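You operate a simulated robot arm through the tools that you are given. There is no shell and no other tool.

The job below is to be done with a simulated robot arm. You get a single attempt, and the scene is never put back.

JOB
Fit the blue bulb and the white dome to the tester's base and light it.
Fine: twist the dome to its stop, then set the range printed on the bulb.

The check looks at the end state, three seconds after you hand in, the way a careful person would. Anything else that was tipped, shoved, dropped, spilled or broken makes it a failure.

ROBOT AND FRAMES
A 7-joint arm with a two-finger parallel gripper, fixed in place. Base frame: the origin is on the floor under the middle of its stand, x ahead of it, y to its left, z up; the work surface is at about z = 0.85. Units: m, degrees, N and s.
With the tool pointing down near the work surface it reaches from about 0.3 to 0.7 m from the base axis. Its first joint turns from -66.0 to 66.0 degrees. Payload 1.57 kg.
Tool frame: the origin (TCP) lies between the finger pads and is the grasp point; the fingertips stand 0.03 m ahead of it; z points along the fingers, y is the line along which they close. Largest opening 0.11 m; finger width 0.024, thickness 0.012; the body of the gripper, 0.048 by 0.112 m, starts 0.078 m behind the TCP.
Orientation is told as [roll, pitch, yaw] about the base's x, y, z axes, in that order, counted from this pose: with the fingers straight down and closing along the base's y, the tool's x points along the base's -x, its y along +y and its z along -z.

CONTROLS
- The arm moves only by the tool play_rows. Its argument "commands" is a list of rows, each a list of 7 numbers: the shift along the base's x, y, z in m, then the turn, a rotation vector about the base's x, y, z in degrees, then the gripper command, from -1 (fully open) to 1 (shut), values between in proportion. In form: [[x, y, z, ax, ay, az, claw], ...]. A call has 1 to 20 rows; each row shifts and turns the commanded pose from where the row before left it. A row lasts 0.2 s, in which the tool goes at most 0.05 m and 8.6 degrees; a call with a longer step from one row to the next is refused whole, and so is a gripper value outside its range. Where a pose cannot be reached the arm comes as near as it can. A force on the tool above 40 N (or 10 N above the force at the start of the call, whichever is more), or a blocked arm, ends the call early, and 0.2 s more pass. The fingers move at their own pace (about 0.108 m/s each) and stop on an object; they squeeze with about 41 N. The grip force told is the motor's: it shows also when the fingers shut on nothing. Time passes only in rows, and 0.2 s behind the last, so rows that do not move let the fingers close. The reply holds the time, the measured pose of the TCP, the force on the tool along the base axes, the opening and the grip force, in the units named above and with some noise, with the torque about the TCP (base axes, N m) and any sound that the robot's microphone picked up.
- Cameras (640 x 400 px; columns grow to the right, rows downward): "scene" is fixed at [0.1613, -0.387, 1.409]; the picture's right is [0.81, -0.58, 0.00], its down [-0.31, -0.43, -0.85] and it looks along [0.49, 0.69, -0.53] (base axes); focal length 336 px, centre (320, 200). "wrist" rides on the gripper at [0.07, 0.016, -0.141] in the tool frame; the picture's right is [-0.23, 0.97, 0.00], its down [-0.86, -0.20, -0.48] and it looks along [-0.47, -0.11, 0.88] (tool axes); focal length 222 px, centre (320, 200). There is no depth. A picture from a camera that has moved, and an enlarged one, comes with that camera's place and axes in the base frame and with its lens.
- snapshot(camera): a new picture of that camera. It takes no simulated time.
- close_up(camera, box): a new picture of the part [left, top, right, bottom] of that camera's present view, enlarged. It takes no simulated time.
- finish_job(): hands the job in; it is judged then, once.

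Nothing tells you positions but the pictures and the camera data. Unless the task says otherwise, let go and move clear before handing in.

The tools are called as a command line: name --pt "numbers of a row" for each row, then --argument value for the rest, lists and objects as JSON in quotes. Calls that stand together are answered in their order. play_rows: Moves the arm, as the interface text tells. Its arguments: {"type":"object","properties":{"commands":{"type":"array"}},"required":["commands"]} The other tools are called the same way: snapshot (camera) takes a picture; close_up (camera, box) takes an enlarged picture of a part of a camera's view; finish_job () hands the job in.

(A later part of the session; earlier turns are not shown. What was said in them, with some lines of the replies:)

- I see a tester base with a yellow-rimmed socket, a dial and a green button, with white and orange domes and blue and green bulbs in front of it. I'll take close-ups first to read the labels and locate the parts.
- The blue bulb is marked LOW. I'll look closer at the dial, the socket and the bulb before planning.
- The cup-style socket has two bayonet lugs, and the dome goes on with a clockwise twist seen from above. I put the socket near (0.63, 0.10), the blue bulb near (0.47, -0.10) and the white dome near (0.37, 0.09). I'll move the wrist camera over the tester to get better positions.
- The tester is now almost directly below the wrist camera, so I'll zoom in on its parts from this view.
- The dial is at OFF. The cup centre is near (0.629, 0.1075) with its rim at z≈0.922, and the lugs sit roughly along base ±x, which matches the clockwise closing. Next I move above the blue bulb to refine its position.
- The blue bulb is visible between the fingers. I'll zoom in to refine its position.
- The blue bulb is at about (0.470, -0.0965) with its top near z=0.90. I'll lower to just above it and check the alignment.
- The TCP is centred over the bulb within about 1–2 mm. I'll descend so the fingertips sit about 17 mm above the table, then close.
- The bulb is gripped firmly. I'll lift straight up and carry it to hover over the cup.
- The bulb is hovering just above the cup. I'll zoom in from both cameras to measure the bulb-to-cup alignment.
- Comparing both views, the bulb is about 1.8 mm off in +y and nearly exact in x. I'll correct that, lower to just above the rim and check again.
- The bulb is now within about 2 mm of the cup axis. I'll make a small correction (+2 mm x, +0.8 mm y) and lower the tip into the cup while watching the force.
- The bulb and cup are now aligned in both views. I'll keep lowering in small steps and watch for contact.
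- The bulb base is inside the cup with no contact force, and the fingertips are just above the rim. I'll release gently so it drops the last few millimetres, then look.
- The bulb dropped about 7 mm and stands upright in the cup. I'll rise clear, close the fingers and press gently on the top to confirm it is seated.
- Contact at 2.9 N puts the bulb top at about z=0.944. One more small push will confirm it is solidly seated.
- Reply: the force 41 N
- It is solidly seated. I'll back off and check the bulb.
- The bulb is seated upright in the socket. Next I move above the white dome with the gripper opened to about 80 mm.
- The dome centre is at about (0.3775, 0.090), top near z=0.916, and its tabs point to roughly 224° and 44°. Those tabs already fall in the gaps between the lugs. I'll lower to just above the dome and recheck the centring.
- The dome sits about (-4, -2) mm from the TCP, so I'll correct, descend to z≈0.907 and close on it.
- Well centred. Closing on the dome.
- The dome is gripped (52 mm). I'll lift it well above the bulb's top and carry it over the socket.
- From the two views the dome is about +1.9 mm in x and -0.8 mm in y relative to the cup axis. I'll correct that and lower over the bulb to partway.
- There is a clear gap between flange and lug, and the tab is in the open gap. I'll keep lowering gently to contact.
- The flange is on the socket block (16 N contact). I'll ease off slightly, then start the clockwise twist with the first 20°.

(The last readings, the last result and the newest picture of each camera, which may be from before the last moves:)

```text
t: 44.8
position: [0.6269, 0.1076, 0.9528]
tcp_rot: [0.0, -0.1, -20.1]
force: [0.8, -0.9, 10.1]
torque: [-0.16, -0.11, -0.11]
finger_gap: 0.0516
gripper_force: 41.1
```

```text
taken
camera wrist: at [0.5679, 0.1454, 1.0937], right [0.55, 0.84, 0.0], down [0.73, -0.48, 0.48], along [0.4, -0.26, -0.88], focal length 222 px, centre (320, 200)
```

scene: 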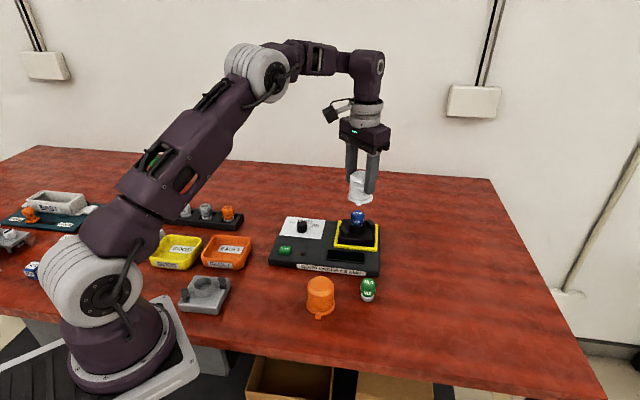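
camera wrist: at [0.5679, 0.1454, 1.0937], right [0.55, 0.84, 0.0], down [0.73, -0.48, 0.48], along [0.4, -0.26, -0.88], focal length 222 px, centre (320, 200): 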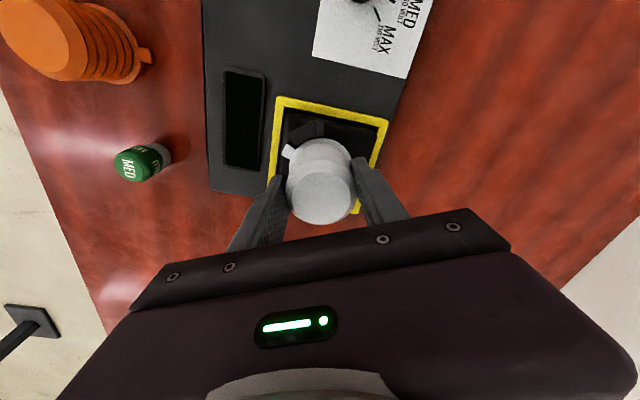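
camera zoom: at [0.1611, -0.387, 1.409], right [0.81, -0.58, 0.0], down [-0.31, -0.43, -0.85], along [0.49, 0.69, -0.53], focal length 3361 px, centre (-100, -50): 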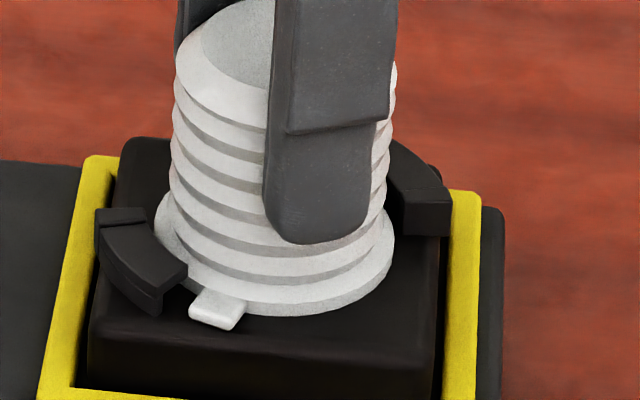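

The dome turns with the gripper and the tab is approaching the lug. I'll zoom in to check it will pass under the lug plate.

close_up --camera "scene" --box '[340, 220, 370, 240]'

close_up --camera "wrist" --box '[270, 110, 350, 170]'

```text
16.00 times, centred on (355, 230) of scene
camera zoom: at [0.1611, -0.387, 1.409], right [0.81, -0.58, 0.0], down [-0.31, -0.43, -0.85], along [0.49, 0.69, -0.53], focal length 5378 px, centre (-240, -280)
```

zoom: 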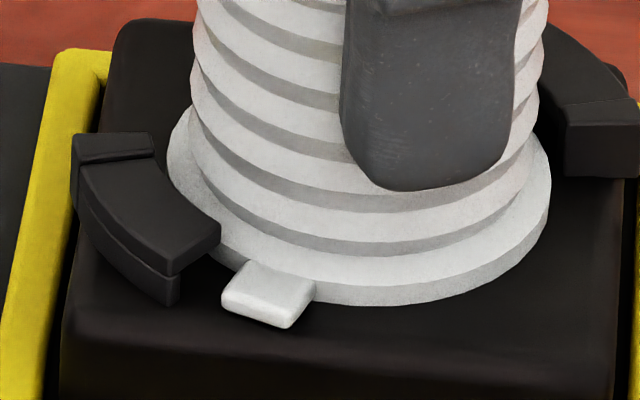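

```text
6.67 times, centred on (310, 140) of wrist
camera zoom: at [0.5679, 0.1454, 1.0937], right [0.55, 0.84, 0.0], down [0.73, -0.48, 0.48], along [0.4, -0.26, -0.88], focal length 1481 px, centre (387, 600)
```

zoom: 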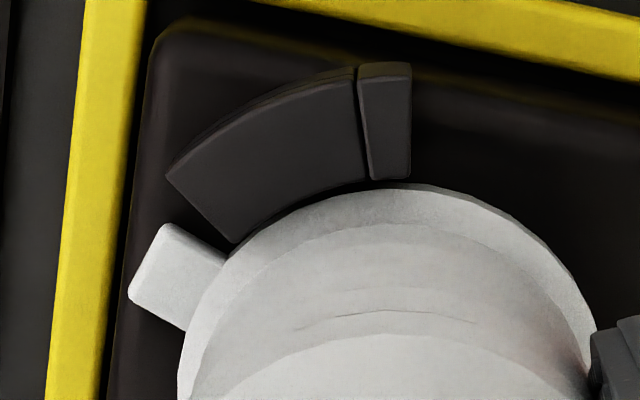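

The tab is level with the slot beneath the lug plate. I'll continue the twist in small increments, watching the torque.

play_rows --pt "0 0 0 0 0 -4 1" --pt "0 0 0 0 0 -4 1" --pt "0 0 0 0 0 -4 1" --pt "0 0 0 0 0 0 1"

close_up --camera "scene" --box '[340, 215, 385, 245]'

close_up --camera "wrist" --box '[270, 110, 350, 170]'

```text
t: 45.8
position: [0.6263, 0.1087, 0.954]
tcp_rot: [0.0, 0.0, -32.1]
force: [1.3, 0.6, 9.5]
torque: [-0.03, -0.04, -0.06]
finger_gap: 0.0518
gripper_force: 41.0
```

```text
13.33 times, centred on (362, 230) of scene
camera zoom: at [0.1611, -0.387, 1.409], right [0.81, -0.58, 0.0], down [-0.31, -0.43, -0.85], along [0.49, 0.69, -0.53], focal length 4482 px, centre (-247, -200)
```

zoom: 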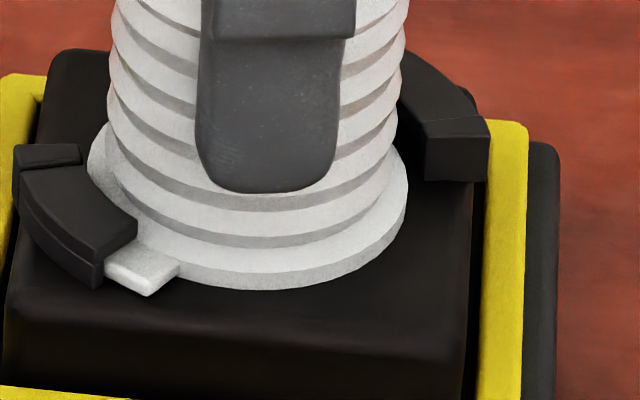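

```text
6.67 times, centred on (310, 140) of wrist
camera zoom: at [0.5767, 0.1578, 1.0937], right [0.71, 0.7, 0.0], down [0.62, -0.62, 0.48], along [0.34, -0.34, -0.88], focal length 1481 px, centre (387, 600)
```

zoom: 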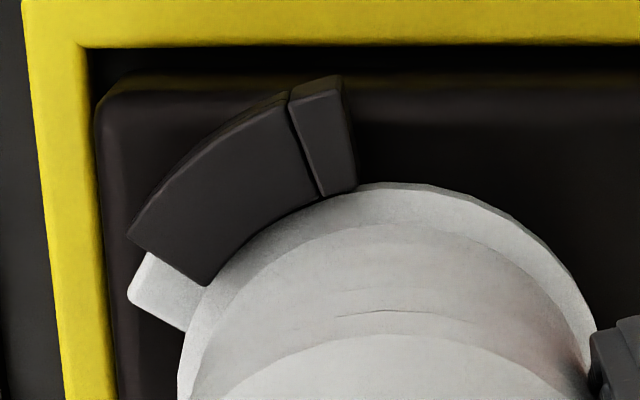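

The tab is sliding under the lug. I'll continue the twist.

play_rows --pt "0 0 0 0 0 -4 1" --pt "0 0 0 0 0 -4 1" --pt "0 0 0 0 0 -4 1" --pt "0 0 0 0 0 0 1"

close_up --camera "scene" --box '[340, 215, 385, 245]'

close_up --camera "wrist" --box '[270, 110, 350, 170]'

```text
t: 46.8
position: [0.6263, 0.109, 0.9533]
tcp_rot: [0.0, 0.0, -44.1]
force: [0.7, -0.3, -0.5]
torque: [0.02, 0.01, 0.0]
finger_gap: 0.0517
gripper_force: 41.1
```

```text
13.33 times, centred on (362, 230) of scene
camera zoom: at [0.1613, -0.387, 1.409], right [0.81, -0.58, 0.0], down [-0.31, -0.43, -0.85], along [0.49, 0.69, -0.53], focal length 4482 px, centre (-247, -200)
```

zoom: 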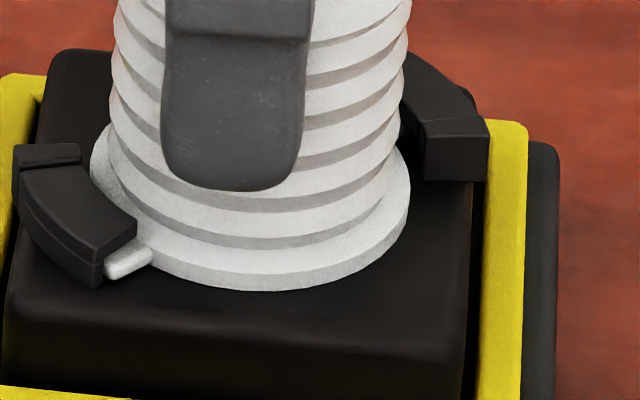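

```text
6.67 times, centred on (310, 140) of wrist
camera zoom: at [0.5892, 0.1671, 1.0939], right [0.84, 0.54, 0.0], down [0.48, -0.74, 0.48], along [0.26, -0.4, -0.88], focal length 1481 px, centre (387, 600)
```

zoom: 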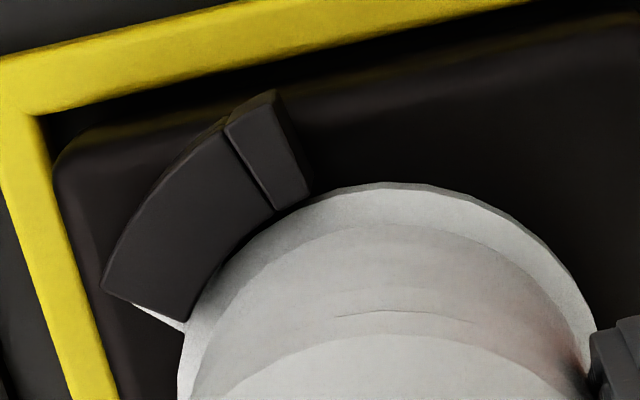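

play_rows --pt "0 0 0 0 0 -4 1" --pt "0 0 0 0 0 -4 1" --pt "0 0 0 0 0 0 1"

play_rows --pt "0 0 0 0 0 -3 1" --pt "0 0 0 0 0 0 1"

close_up --camera "scene" --box '[340, 215, 385, 245]'

close_up --camera "wrist" --box '[270, 110, 350, 170]'

```text
t: 47.6
position: [0.6276, 0.1087, 0.9545]
tcp_rot: [-0.1, 0.0, -52.1]
force: [-0.1, 0.0, -0.5]
torque: [0.04, 0.0, -0.04]
finger_gap: 0.0514
gripper_force: 40.4
```

```text
t: 48.2
position: [0.6266, 0.109, 0.9526]
tcp_rot: [-0.1, 0.0, -55.0]
force: [0.6, -0.3, -0.8]
torque: [0.02, 0.03, -0.04]
finger_gap: 0.0516
gripper_force: 40.9
```

```text
13.33 times, centred on (362, 230) of scene
camera zoom: at [0.1613, -0.3869, 1.409], right [0.81, -0.58, 0.0], down [-0.31, -0.43, -0.85], along [0.49, 0.69, -0.53], focal length 4482 px, centre (-247, -200)
```

zoom: 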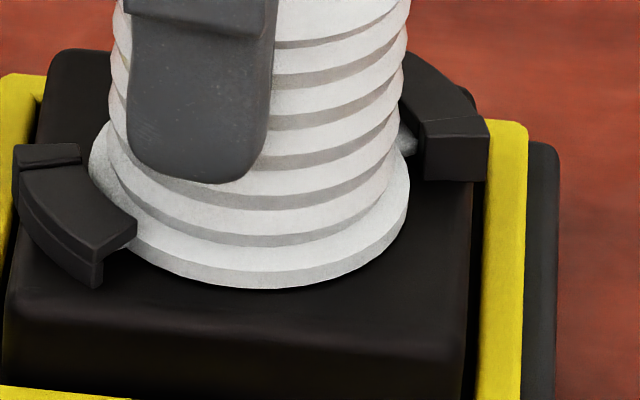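

```text
6.67 times, centred on (310, 140) of wrist
camera zoom: at [0.6014, 0.1737, 1.0946], right [0.93, 0.37, 0.0], down [0.33, -0.81, 0.48], along [0.18, -0.44, -0.88], focal length 1481 px, centre (387, 600)
```

zoom: 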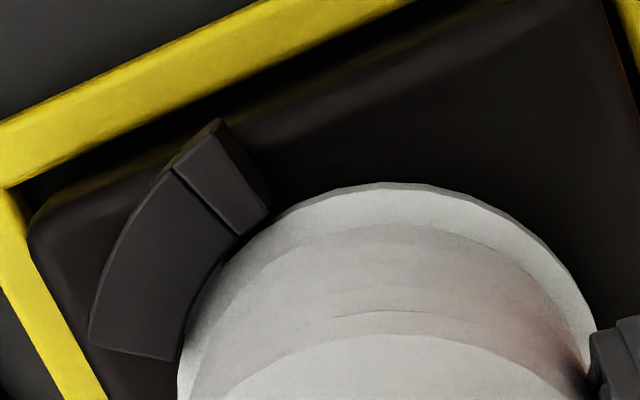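

The tabs are now under the lugs. I'll continue in 2° steps and look for the stop as a rise in twisting torque.

play_rows --pt "0 0 0 0 0 -2 1" --pt "0 0 0 0 0 0 1"

play_rows --pt "0 0 0 0 0 -2 1" --pt "0 0 0 0 0 0 1"

play_rows --pt "0 0 0 0 0 -2 1" --pt "0 0 0 0 0 0 1"

play_rows --pt "0 0 0 0 0 -2 1" --pt "0 0 0 0 0 0 1"

```text
t: 48.8
position: [0.628, 0.1082, 0.9529]
tcp_rot: [0.0, 0.1, -56.9]
force: [0.3, 1.9, 0.2]
torque: [0.1, 0.0, 0.0]
finger_gap: 0.0515
gripper_force: 40.8
```

```text
t: 49.4
position: [0.6282, 0.108, 0.9535]
tcp_rot: [0.0, 0.0, -59.0]
force: [-0.9, 0.0, -0.9]
torque: [0.07, 0.01, 0.0]
finger_gap: 0.0519
gripper_force: 40.9
```

```text
t: 50.0
position: [0.6269, 0.1098, 0.9534]
tcp_rot: [0.0, -0.1, -61.0]
force: [3.3, 5.9, 0.0]
torque: [0.24, -0.19, 0.24]
finger_gap: 0.0517
gripper_force: 41.2
```

```text
t: 50.6
position: [0.6274, 0.1091, 0.9534]
tcp_rot: [0.1, 0.0, -63.1]
force: [5.8, 8.8, 1.9]
torque: [0.47, -0.38, 0.42]
finger_gap: 0.0514
gripper_force: 41.2
```

Torque is rising at about -61 to -63°, which matches the expected stop. I'll look closely before pressing further.

close_up --camera "scene" --box '[335, 205, 389, 245]'

close_up --camera "wrist" --box '[250, 90, 370, 190]'

close_up --camera "scene" --box '[355, 215, 385, 235]'

```text
10.00 times, centred on (362, 225) of scene
camera zoom: at [0.1613, -0.3867, 1.4091], right [0.81, -0.58, 0.0], down [-0.31, -0.43, -0.85], along [0.49, 0.69, -0.53], focal length 3361 px, centre (-100, -50)
```

zoom: 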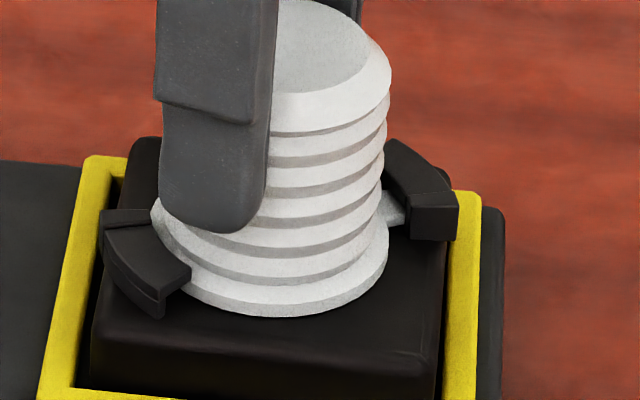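

```text
4.00 times, centred on (310, 140) of wrist
camera zoom: at [0.6103, 0.1776, 1.0945], right [0.97, 0.24, 0.0], down [0.21, -0.85, 0.48], along [0.12, -0.46, -0.88], focal length 888 px, centre (360, 440)
```

zoom: 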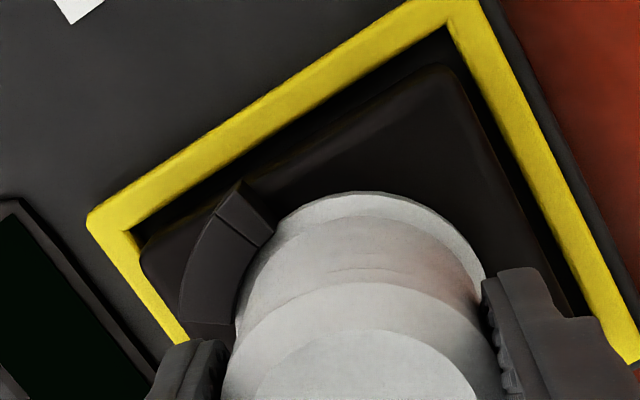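

```text
16.00 times, centred on (370, 225) of scene
camera zoom: at [0.1613, -0.3867, 1.4091], right [0.81, -0.58, 0.0], down [-0.31, -0.43, -0.85], along [0.49, 0.69, -0.53], focal length 5378 px, centre (-480, -200)
```

zoom: 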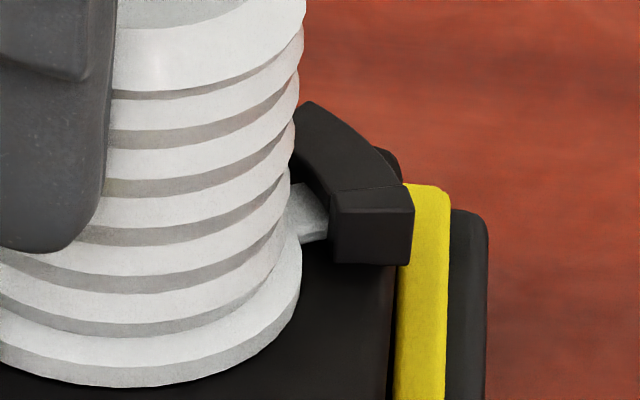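

The stop is felt mostly on the far lug, because the lateral force points to +x+y. I'll shift about 1 mm with that force and twist a little more so both tabs seat against their stops.

play_rows --pt "0.0005 0.0008 0 0 0 0 1" --pt "0 0 0 0 0 0 1"

play_rows --pt "0 0 0 0 0 -2 1" --pt "0 0 0 0 0 0 1"

```text
t: 51.2
position: [0.6274, 0.1094, 0.9535]
tcp_rot: [0.1, 0.0, -63.0]
force: [-2.5, 10.1, 9.0]
torque: [0.6, -0.15, 0.36]
finger_gap: 0.051
gripper_force: 41.4
```

```text
t: 51.8
position: [0.6274, 0.11, 0.9527]
tcp_rot: [0.0, 0.0, -65.1]
force: [-3.8, 8.6, 9.7]
torque: [0.43, -0.11, 0.78]
finger_gap: 0.0513
gripper_force: 40.4
```

close_up --camera "scene" --box '[355, 215, 385, 235]'

close_up --camera "wrist" --box '[270, 110, 350, 180]'

close_up --camera "scene" --box '[335, 205, 389, 245]'

```text
16.00 times, centred on (370, 225) of scene
camera zoom: at [0.161, -0.3868, 1.4091], right [0.81, -0.58, 0.0], down [-0.31, -0.43, -0.85], along [0.49, 0.69, -0.53], focal length 5378 px, centre (-480, -200)
```

zoom: 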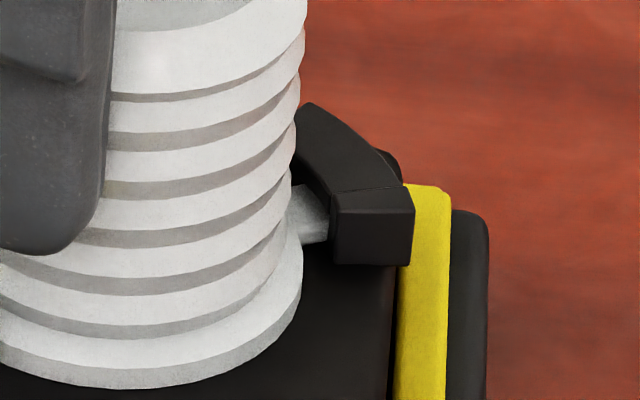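

```text
5.71 times, centred on (310, 145) of wrist
camera zoom: at [0.6134, 0.1778, 1.0939], right [0.98, 0.21, 0.0], down [0.18, -0.86, 0.48], along [0.1, -0.47, -0.88], focal length 1269 px, centre (377, 514)
```

zoom: 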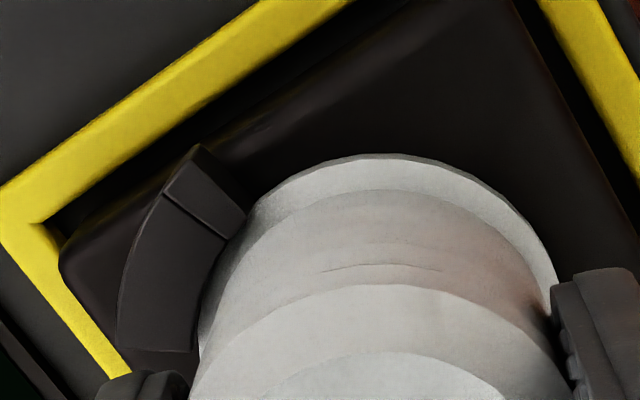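

```text
10.00 times, centred on (362, 225) of scene
camera zoom: at [0.161, -0.3868, 1.4091], right [0.81, -0.58, 0.0], down [-0.31, -0.43, -0.85], along [0.49, 0.69, -0.53], focal length 3361 px, centre (-100, -50)
```

zoom: 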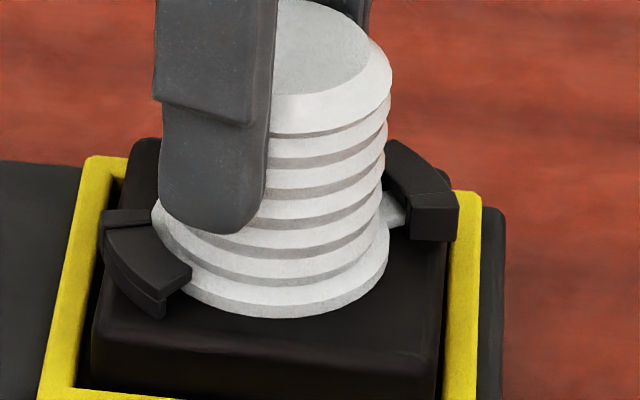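

play_rows --pt "0 0 0 0 0 -2 1" --pt "0 0 0 0 0 0 1"

close_up --camera "scene" --box '[355, 215, 385, 235]'

```text
t: 52.4
position: [0.6275, 0.1104, 0.9525]
tcp_rot: [0.0, 0.0, -67.1]
force: [-3.9, 6.8, 5.1]
torque: [0.29, 0.04, 0.6]
finger_gap: 0.0516
gripper_force: 40.7
```

```text
16.00 times, centred on (370, 225) of scene
camera zoom: at [0.161, -0.3868, 1.4091], right [0.81, -0.58, 0.0], down [-0.31, -0.43, -0.85], along [0.49, 0.69, -0.53], focal length 5378 px, centre (-480, -200)
```

zoom: 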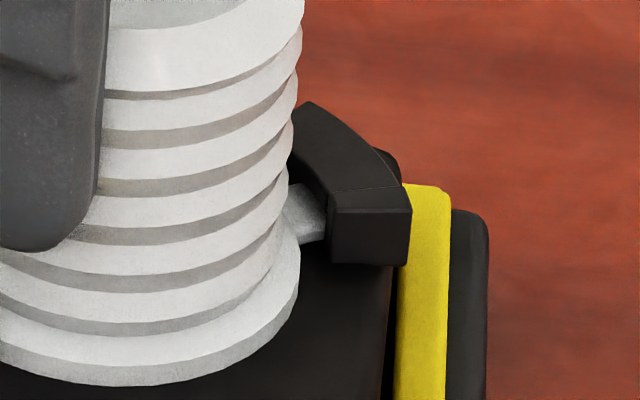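

Torque has plateaued, so the grip is slipping while the dome sits hard against its stop. I'll unwind slightly, open the fingers and rise straight up.

play_rows --pt "0 0 0 0 0 2 1" --pt "0 0 0 0 0 0 0.0" --pt "0 0 0 0 0 0 -0.45" --pt "0 0 0 0 0 0 -0.45" --pt "0 0 0.02 0 0 0 -0.45" --pt "0 0 0.04 0 0 0 -0.45" --pt "0 0 0.04 0 0 0 -0.45" --pt "0 0 0.02 0 0 0 -0.45"

close_up --camera "scene" --box '[250, 180, 410, 280]'

close_up --camera "scene" --box '[335, 200, 389, 245]'

snapshot --camera "wrist"

```text
t: 54.2
position: [0.6281, 0.1123, 1.0749]
tcp_rot: [0.0, 0.0, -65.0]
force: [-0.7, 0.3, 0.0]
torque: [0.01, 0.03, 0.0]
finger_gap: 0.0798
gripper_force: 0.1
```

```text
4.00 times, centred on (330, 230) of scene
camera zoom: at [0.1612, -0.387, 1.409], right [0.81, -0.58, 0.0], down [-0.31, -0.43, -0.85], along [0.49, 0.69, -0.53], focal length 1344 px, centre (280, 80)
```

zoom: 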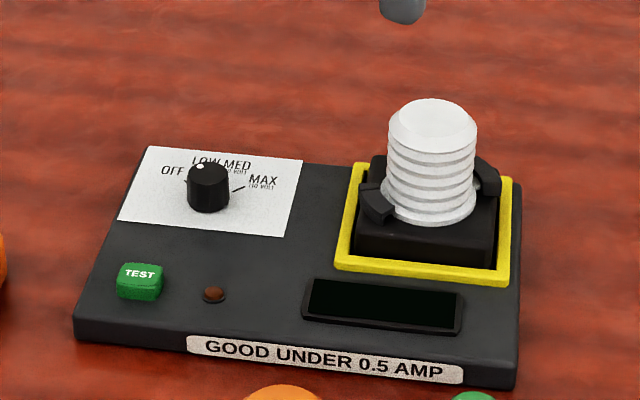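

```text
8.89 times, centred on (362, 222) of scene
camera zoom: at [0.1612, -0.387, 1.409], right [0.81, -0.58, 0.0], down [-0.31, -0.43, -0.85], along [0.49, 0.69, -0.53], focal length 2988 px, centre (-53, 0)
```

zoom: 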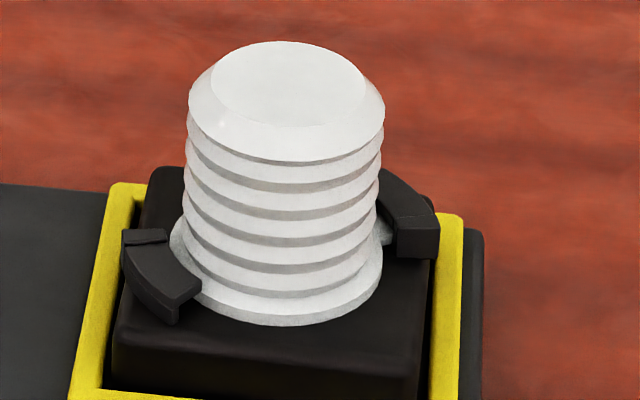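

```text
taken
camera wrist: at [0.6143, 0.1802, 1.2154], right [0.98, 0.21, 0.0], down [0.18, -0.86, 0.48], along [0.1, -0.47, -0.88], focal length 222 px, centre (320, 200)
```

wrist: 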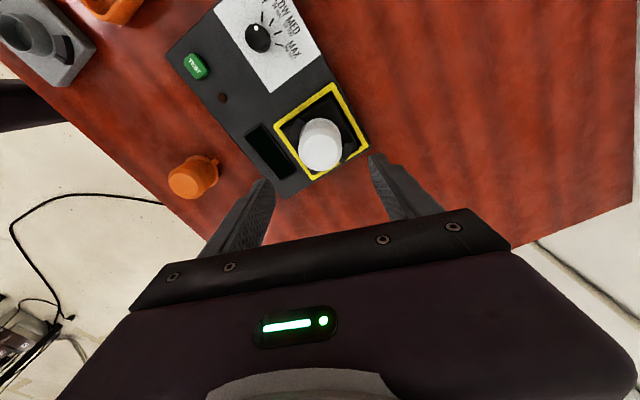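

The dome is locked and the tester has not moved. Next is the dial near (0.529, 0.208), where LOW is about 30° clockwise from OFF. I'll move above it, rotate the tool back to yaw 0 and take a precise look.

play_rows --pt "-0.011 0.0107 -0.001 0 0 7.2 0.1" --pt "-0.011 0.0107 -0.001 0 0 7.2 0.1" --pt "-0.011 0.0107 -0.001 0 0 7.2 0.1" --pt "-0.011 0.0107 -0.001 0 0 7.2 0.1" --pt "-0.011 0.0107 -0.001 0 0 7.2 0.1" --pt "-0.011 0.0107 -0.001 0 0 7.2 0.1" --pt "-0.011 0.0107 -0.001 0 0 7.2 0.1" --pt "-0.011 0.0107 -0.001 0 0 7.2 0.1" --pt "-0.011 0.0107 -0.001 0 0 7.2 0.1" --pt "0 0 0 0 0 0 0.1"

snapshot --camera "wrist"

snapshot --camera "scene"

```text
t: 56.4
position: [0.5316, 0.2059, 1.0657]
tcp_rot: [0.1, 0.1, 0.0]
force: [-0.4, 0.0, -0.2]
torque: [0.02, -0.01, 0.0]
finger_gap: 0.0492
gripper_force: 0.0
```

```text
taken
camera wrist: at [0.4622, 0.22, 1.2053], right [0.23, 0.97, 0.0], down [0.85, -0.2, 0.48], along [0.47, -0.11, -0.88], focal length 222 px, centre (320, 200)
```

wrist: 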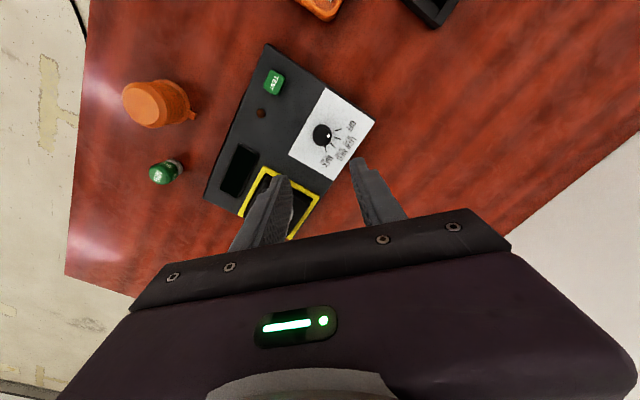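

```text
taken
```

scene: 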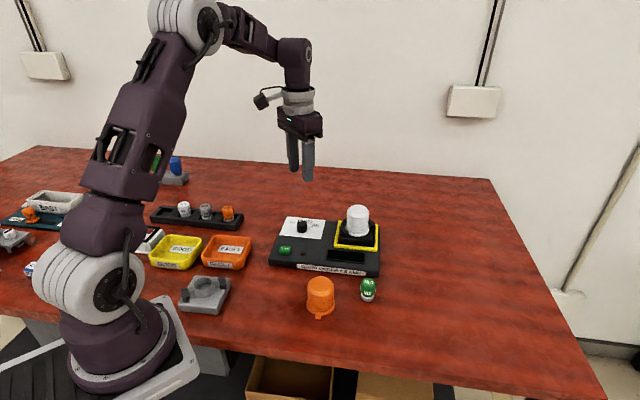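

close_up --camera "wrist" --box '[290, 95, 370, 175]'

close_up --camera "wrist" --box '[240, 50, 320, 130]'

close_up --camera "scene" --box '[278, 205, 328, 260]'

```text
5.00 times, centred on (330, 135) of wrist
camera zoom: at [0.4622, 0.22, 1.2053], right [0.23, 0.97, 0.0], down [0.85, -0.2, 0.48], along [0.47, -0.11, -0.88], focal length 1111 px, centre (270, 525)
```

zoom: 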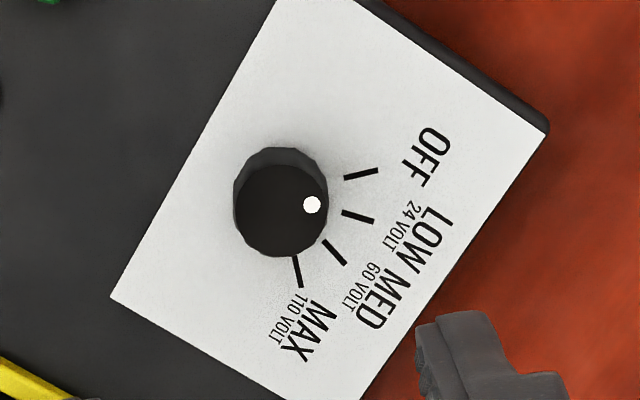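

```text
5.00 times, centred on (280, 90) of wrist
camera zoom: at [0.4622, 0.22, 1.2053], right [0.23, 0.97, 0.0], down [0.85, -0.2, 0.48], along [0.47, -0.11, -0.88], focal length 1111 px, centre (520, 750)
```

zoom: 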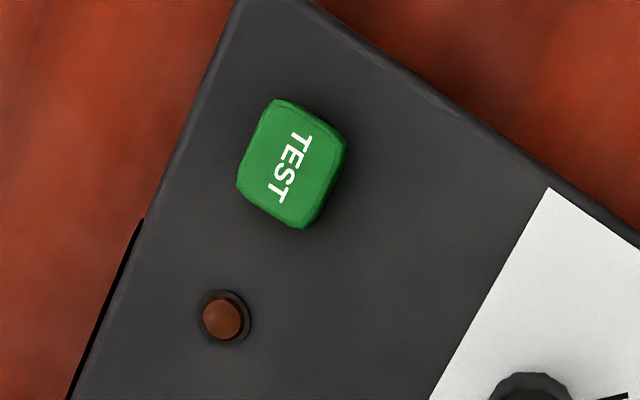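

```text
7.27 times, centred on (303, 232) of scene
camera zoom: at [0.1613, -0.3869, 1.409], right [0.81, -0.58, 0.0], down [-0.31, -0.43, -0.85], along [0.49, 0.69, -0.53], focal length 2444 px, centre (444, -36)
```

zoom: 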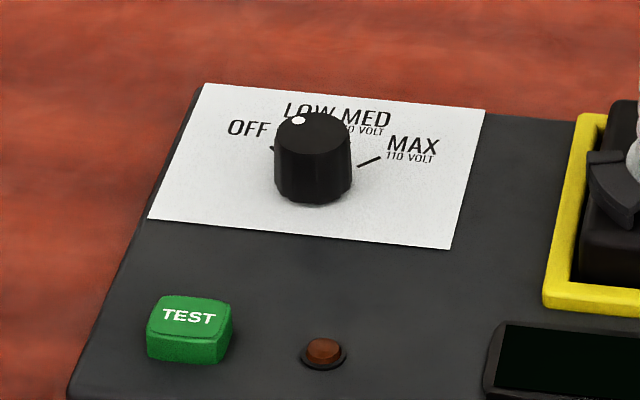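

The knob is at about (0.531, 0.208), with the TCP roughly 3 mm short in y. I'll correct and lower to just above the knob.

play_rows --pt "-0.0005 0.003 -0.03 0 0 0 0.1" --pt "0 0 -0.04 0 0 0 0.1" --pt "0 0 -0.04 0 0 0 0.1" --pt "0 0 -0.018 0 0 0 0.1" --pt "0 0 0 0 0 0 0.1"

close_up --camera "wrist" --box '[250, 120, 390, 220]'

close_up --camera "scene" --box '[268, 185, 338, 245]'

```text
t: 57.6
position: [0.5288, 0.2067, 0.9339]
tcp_rot: [0.0, 0.0, -0.2]
force: [0.1, 0.1, -0.4]
torque: [0.02, 0.0, 0.04]
finger_gap: 0.0495
gripper_force: 0.0
```

```text
4.00 times, centred on (320, 170) of wrist
camera zoom: at [0.4597, 0.2214, 1.0751], right [0.23, 0.97, 0.0], down [0.85, -0.2, 0.48], along [0.47, -0.11, -0.88], focal length 888 px, centre (320, 320)
```

zoom: 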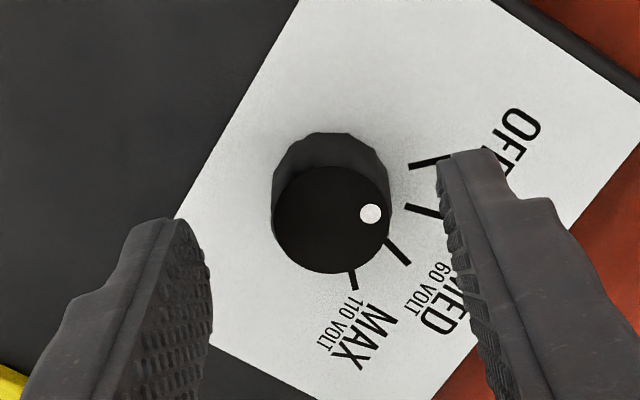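

```text
6.67 times, centred on (303, 215) of scene
camera zoom: at [0.1613, -0.387, 1.409], right [0.81, -0.58, 0.0], down [-0.31, -0.43, -0.85], along [0.49, 0.69, -0.53], focal length 2241 px, centre (433, 100)
```

zoom: 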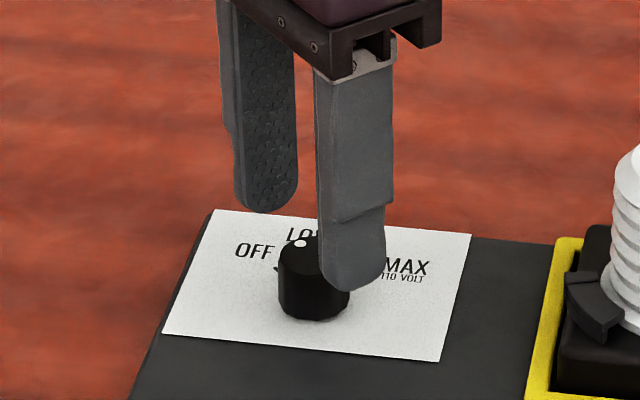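

play_rows --pt "0.003 0.0011 -0.01 0 0 0 0.1" --pt "0 0 -0.012 0 0 0 0.1" --pt "0 0 0 0 0 0 0.1"

close_up --camera "wrist" --box '[250, 120, 390, 220]'

close_up --camera "scene" --box '[268, 195, 338, 250]'

```text
t: 58.4
position: [0.5323, 0.2097, 0.9121]
tcp_rot: [0.0, 0.0, -0.2]
force: [-1.2, -0.2, -0.9]
torque: [-0.01, 0.02, -0.02]
finger_gap: 0.0495
gripper_force: 0.0
```

```text
4.00 times, centred on (320, 170) of wrist
camera zoom: at [0.4633, 0.2236, 1.0544], right [0.23, 0.97, 0.0], down [0.85, -0.2, 0.48], along [0.47, -0.11, -0.88], focal length 888 px, centre (320, 320)
```

zoom: 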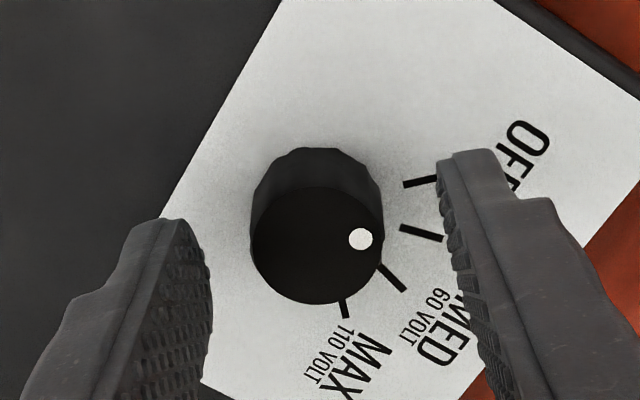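

```text
7.27 times, centred on (303, 222) of scene
camera zoom: at [0.1613, -0.387, 1.409], right [0.81, -0.58, 0.0], down [-0.31, -0.43, -0.85], along [0.49, 0.69, -0.53], focal length 2444 px, centre (444, 36)
```

zoom: 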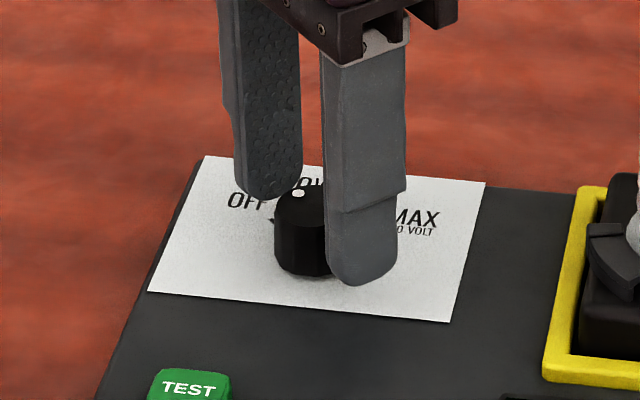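

play_rows --pt "0 -0.001 -0.002 0 0 0 0.1" --pt "0 0 0 0 0 0 0.4" --pt "0 0 0 0 0 0 0.6" --pt "0 0 0 0 0 0 0.7" --pt "0 0 0 0 0 0 0.7"

close_up --camera "wrist" --box '[250, 120, 390, 220]'

close_up --camera "scene" --box '[268, 195, 338, 250]'

```text
t: 59.6
position: [0.5313, 0.2092, 0.9123]
tcp_rot: [0.0, 0.0, -0.2]
force: [0.6, -1.8, -1.2]
torque: [-0.07, -0.03, 0.05]
finger_gap: 0.0271
gripper_force: 37.6
```

```text
4.00 times, centred on (320, 170) of wrist
camera zoom: at [0.4632, 0.2234, 1.0529], right [0.23, 0.97, 0.0], down [0.85, -0.2, 0.48], along [0.47, -0.11, -0.88], focal length 888 px, centre (320, 320)
```

zoom: 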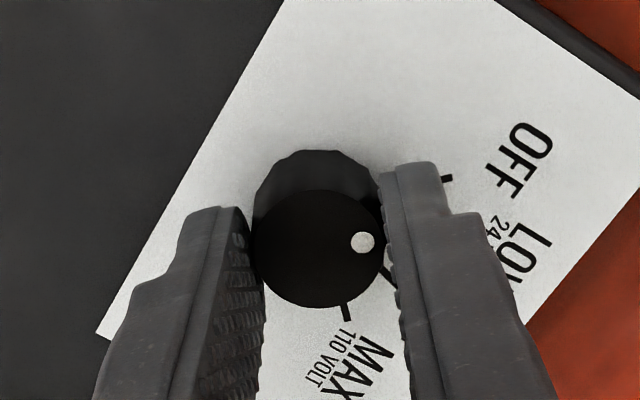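

```text
7.27 times, centred on (303, 222) of scene
camera zoom: at [0.1613, -0.387, 1.409], right [0.81, -0.58, 0.0], down [-0.31, -0.43, -0.85], along [0.49, 0.69, -0.53], focal length 2444 px, centre (444, 36)
```

zoom: 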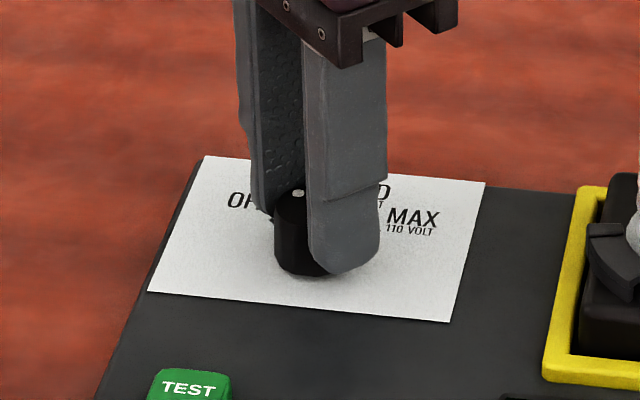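

The knob is gripped. I'll turn it clockwise toward LOW in small steps, watching torque and any detent click.

play_rows --pt "0 0 0 0 0 -5 0.7" --pt "0 0 0 0 0 -5 0.7" --pt "0 0 0 0 0 -5 0.7" --pt "0 0 0 0 0 0 0.7"

close_up --camera "wrist" --box '[250, 120, 390, 220]'

close_up --camera "scene" --box '[268, 195, 338, 250]'

```text
t: 60.6
position: [0.5317, 0.2081, 0.913]
tcp_rot: [0.1, -0.1, -15.3]
force: [10.6, -4.8, -12.4]
torque: [-0.28, -0.8, 0.02]
finger_gap: 0.0269
gripper_force: 37.7
```

```text
4.00 times, centred on (320, 170) of wrist
camera zoom: at [0.4697, 0.2408, 1.0529], right [0.48, 0.88, 0.0], down [0.77, -0.42, 0.48], along [0.42, -0.23, -0.88], focal length 888 px, centre (320, 320)
```

zoom: 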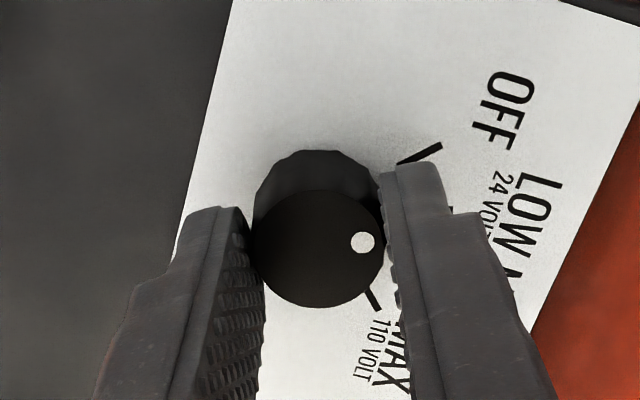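

```text
7.27 times, centred on (303, 222) of scene
camera zoom: at [0.1617, -0.387, 1.409], right [0.81, -0.58, 0.0], down [-0.31, -0.43, -0.85], along [0.49, 0.69, -0.53], focal length 2444 px, centre (444, 36)
```

zoom: 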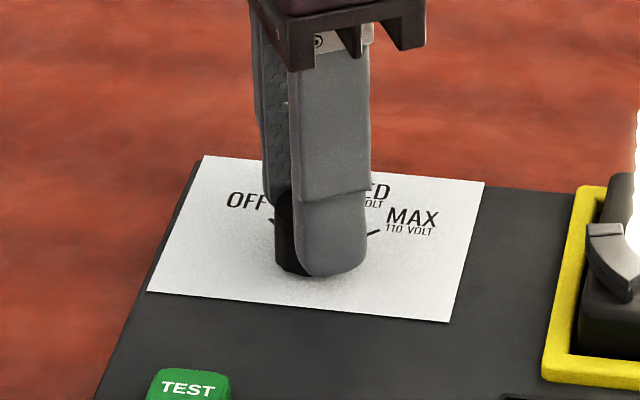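

The knob turns with the gripper, and the dome is already brightening. I'll continue to the LOW mark, another 15°.

play_rows --pt "0 0 0 0 0 -5 0.7" --pt "0 0 0 0 0 -5 0.7" --pt "0 0 0 0 0 0 0.7"

play_rows --pt "0 0 0 0 0 -4.7 0.7" --pt "0 0 0 0 0 0 0.7"

close_up --camera "wrist" --box '[250, 120, 390, 220]'

close_up --camera "scene" --box '[250, 180, 410, 280]'

```text
t: 61.4
position: [0.5316, 0.2071, 0.9124]
tcp_rot: [0.0, -0.1, -25.3]
force: [10.3, -13.8, 2.4]
torque: [-0.29, 0.11, 0.05]
finger_gap: 0.0272
gripper_force: 37.9
```

```text
t: 62.0
position: [0.5315, 0.2077, 0.9125]
tcp_rot: [0.1, 0.0, -29.9]
force: [10.8, -19.4, 10.7]
torque: [-0.62, -0.36, 0.01]
finger_gap: 0.027
gripper_force: 38.1
```

```text
4.00 times, centred on (320, 170) of wrist
camera zoom: at [0.4801, 0.2553, 1.0529], right [0.68, 0.73, 0.0], down [0.64, -0.6, 0.48], along [0.35, -0.33, -0.88], focal length 888 px, centre (320, 320)
```

zoom: 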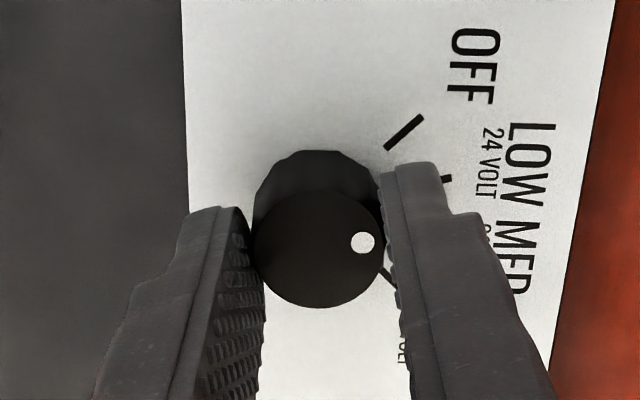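

```text
4.00 times, centred on (330, 230) of scene
camera zoom: at [0.1613, -0.3875, 1.4088], right [0.81, -0.58, 0.0], down [-0.31, -0.43, -0.85], along [0.49, 0.69, -0.53], focal length 1344 px, centre (280, 80)
```

zoom: 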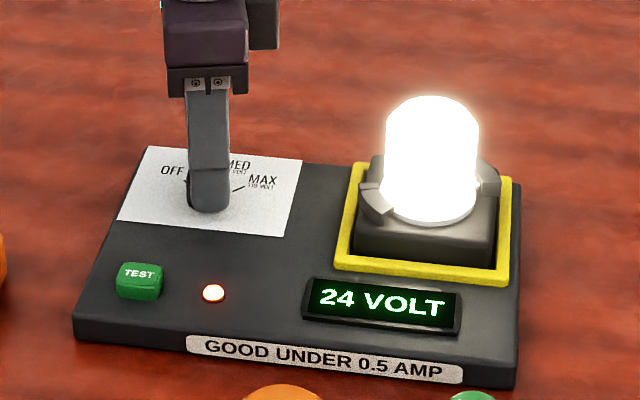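

The lamp is lit, the display reads "24 VOLT" and the pointer is at LOW. I'll relieve the small lateral load, open the fingers and rise clear.

play_rows --pt "0.0004 -0.0008 0 0 0 0 0.7" --pt "0 0 0 0 0 0 0.7"

play_rows --pt "0 0 0 0 0 0 0.4" --pt "0 0 0 0 0 0 0.1" --pt "0 0 0 0 0 0 0.1" --pt "0 0 0.02 0 0 0 0.1" --pt "0 0 0.03 0 0 0 0.1" --pt "0 0 0.04 0 0 0 0.1" --pt "0 0 0.04 0 0 0 0.1"

close_up --camera "scene" --box '[250, 180, 410, 280]'

close_up --camera "scene" --box '[278, 210, 328, 245]'

snapshot --camera "wrist"

```text
t: 62.6
position: [0.5312, 0.2078, 0.9118]
tcp_rot: [0.0, 0.0, -29.8]
force: [10.2, -13.7, 5.9]
torque: [-0.63, -0.66, 0.01]
finger_gap: 0.0271
gripper_force: 37.8
```

```text
t: 64.2
position: [0.5329, 0.2066, 1.0442]
tcp_rot: [0.0, 0.0, -29.9]
force: [-0.1, -0.9, -0.9]
torque: [-0.02, 0.0, 0.01]
finger_gap: 0.0495
gripper_force: 0.0
```

```text
4.00 times, centred on (330, 230) of scene
camera zoom: at [0.1612, -0.387, 1.409], right [0.81, -0.58, 0.0], down [-0.31, -0.43, -0.85], along [0.49, 0.69, -0.53], focal length 1344 px, centre (280, 80)
```

zoom: 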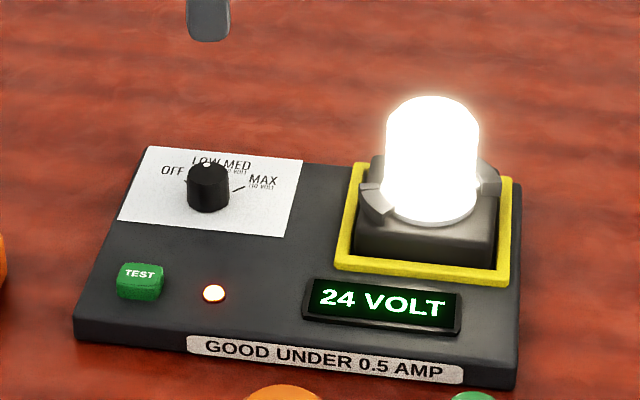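

```text
11.43 times, centred on (303, 228) of scene
camera zoom: at [0.1612, -0.387, 1.409], right [0.81, -0.58, 0.0], down [-0.31, -0.43, -0.85], along [0.49, 0.69, -0.53], focal length 3841 px, centre (514, -114)
```

zoom: 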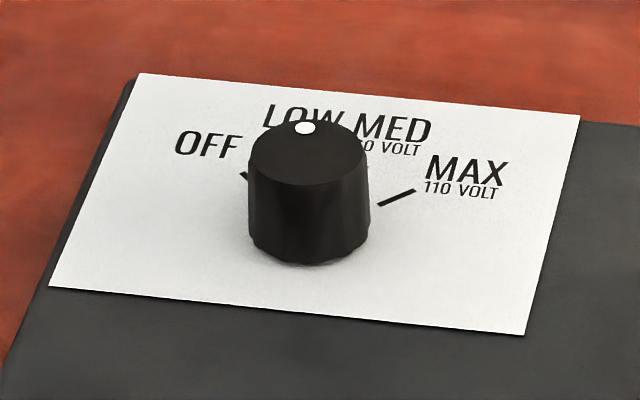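

```text
taken
camera wrist: at [0.4812, 0.2533, 1.1858], right [0.68, 0.73, 0.0], down [0.64, -0.6, 0.48], along [0.35, -0.33, -0.88], focal length 222 px, centre (320, 200)
```

wrist: 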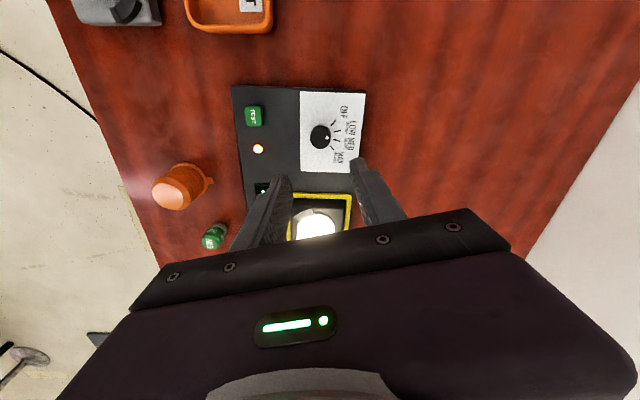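

close_up --camera "wrist" --box '[295, 85, 370, 175]'

snapshot --camera "scene"

```text
4.44 times, centred on (332, 130) of wrist
camera zoom: at [0.4812, 0.2533, 1.1858], right [0.68, 0.73, 0.0], down [0.64, -0.6, 0.48], along [0.35, -0.33, -0.88], focal length 987 px, centre (264, 511)
```

zoom: 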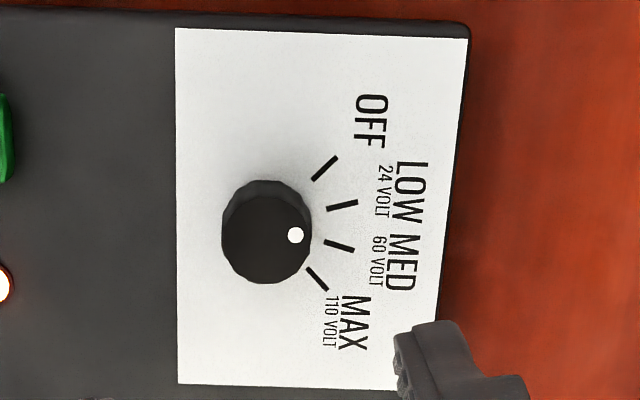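

```text
taken
```

scene: 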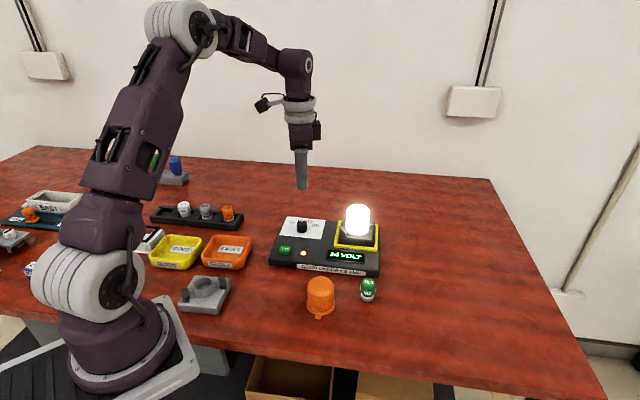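

The dial pointer lines up with LOW and the lamp stays lit. Before handing in I'll check that the dome's tab is still against its stop and that nothing else moved.

close_up --camera "scene" --box '[355, 215, 385, 235]'

close_up --camera "wrist" --box '[285, 190, 355, 240]'

close_up --camera "scene" --box '[240, 240, 400, 340]'

```text
16.00 times, centred on (370, 225) of scene
camera zoom: at [0.1612, -0.387, 1.409], right [0.81, -0.58, 0.0], down [-0.31, -0.43, -0.85], along [0.49, 0.69, -0.53], focal length 5378 px, centre (-480, -200)
```

zoom: 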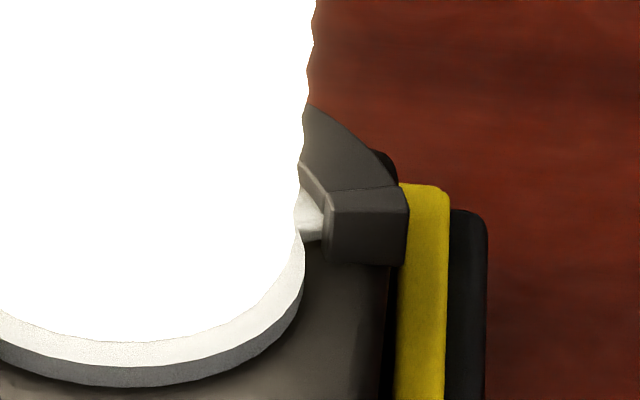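

```text
8.00 times, centred on (320, 215) of wrist
camera zoom: at [0.4812, 0.2533, 1.1858], right [0.68, 0.73, 0.0], down [0.64, -0.6, 0.48], along [0.35, -0.33, -0.88], focal length 1777 px, centre (320, 80)
```

zoom: 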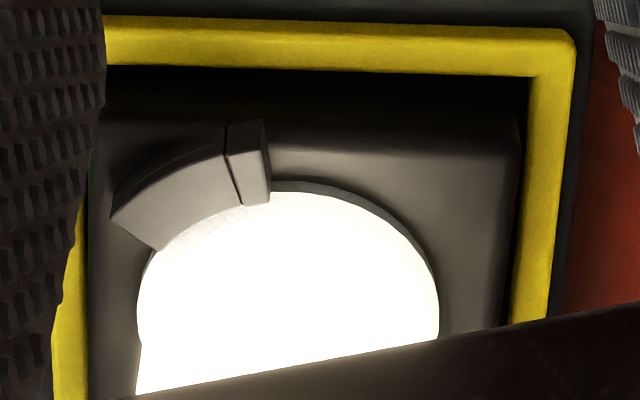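

```text
4.00 times, centred on (320, 290) of scene
camera zoom: at [0.1612, -0.387, 1.409], right [0.81, -0.58, 0.0], down [-0.31, -0.43, -0.85], along [0.49, 0.69, -0.53], focal length 1344 px, centre (320, -160)
```

zoom: 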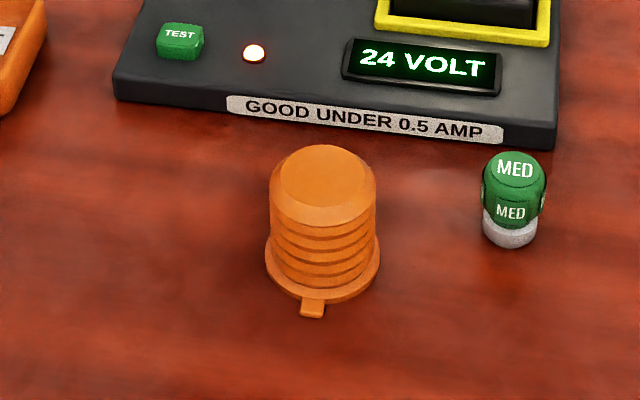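

The tab is against the stop wall, the lamp is lit at 24 V, and the orange dome and green bulb are where they started. I'll retreat well clear and confirm the final state.

play_rows --pt "0 0 0.04 0 0 0 0" --pt "0 0 0.04 0 0 0 -0.5" --pt "0 0 0.04 0 0 5 -1" --pt "-0.02 -0.03 0.02 0 0 5 -1" --pt "-0.02 -0.03 0.01 0 0 5 -1" --pt "-0.02 -0.03 0 0 0 5 -1" --pt "-0.02 -0.03 0 0 0 5 -1" --pt "-0.02 -0.03 0 0 0 5 -1" --pt "-0.02 -0.03 0 0 0 0 -1" --pt "0 0 0 0 0 0 -1" --pt "0 0 0 0 0 0 -1"

snapshot --camera "scene"

close_up --camera "scene" --box '[250, 180, 410, 280]'

snapshot --camera "wrist"

```text
t: 66.6
position: [0.4127, 0.0301, 1.19]
tcp_rot: [0.0, 0.0, 0.0]
force: [0.1, -0.3, 0.5]
torque: [-0.01, 0.03, -0.02]
finger_gap: 0.1101
gripper_force: 0.1
```

```text
taken
```

scene: 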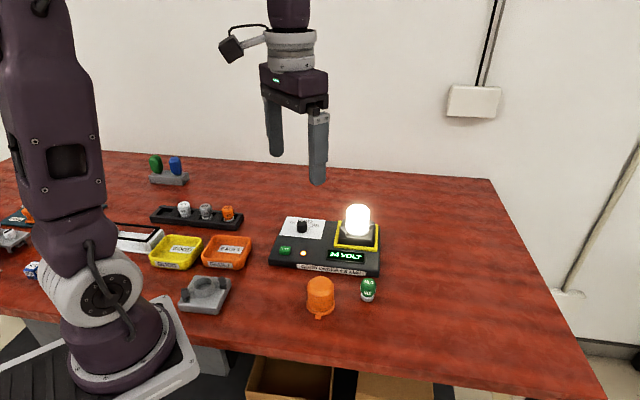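

```text
4.00 times, centred on (330, 230) of scene
camera zoom: at [0.1612, -0.387, 1.409], right [0.81, -0.58, 0.0], down [-0.31, -0.43, -0.85], along [0.49, 0.69, -0.53], focal length 1344 px, centre (280, 80)
```

zoom: 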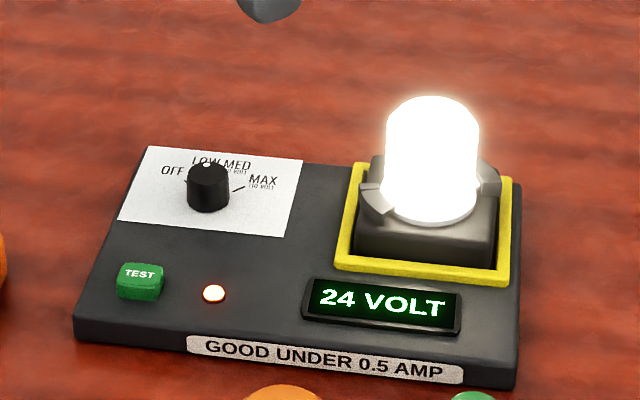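

```text
taken
camera wrist: at [0.3442, 0.0453, 1.3314], right [0.23, 0.97, 0.0], down [0.86, -0.2, 0.48], along [0.47, -0.11, -0.88], focal length 222 px, centre (320, 200)
```

wrist: 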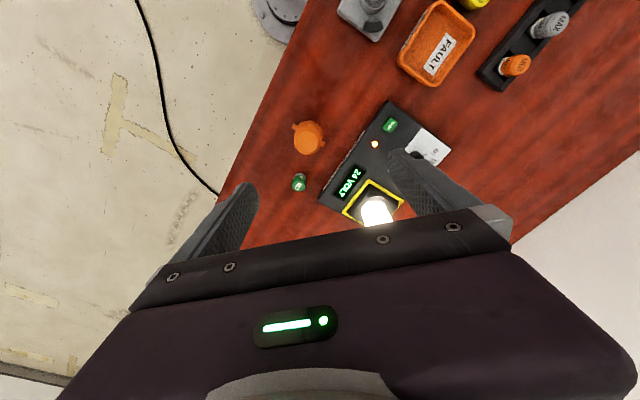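

The lamp is lit under the locked white dome, the display reads "24 VOLT" and the dial is at LOW. Nothing else was moved and the arm is clear, so I'm handing the job in.

finish_job

```text
The job is handed in.
```

The tester is assembled and lit, and I've handed the job in. I haven't seen the result of the check.

- **Blue bulb:** it is seated upright in the socket. I pressed down on it, up to about 40 N, and it did not move.
- **White dome:** I twisted it clockwise until the grip slipped against the stop. The tab I could see rests against its stop wall.
- **Range:** the dial went from OFF to LOW, as printed on the bulb. The lamp came on as I turned it, and the display reads "24 VOLT". I did not press TEST, since the lamp was already lit.
- **Surroundings:** the orange dome and green bulb are where they started, and the tester itself stayed in place. The socket block may have shifted by about half a millimetre inside its yellow frame during the twist. The gripper is open and the arm is clear.
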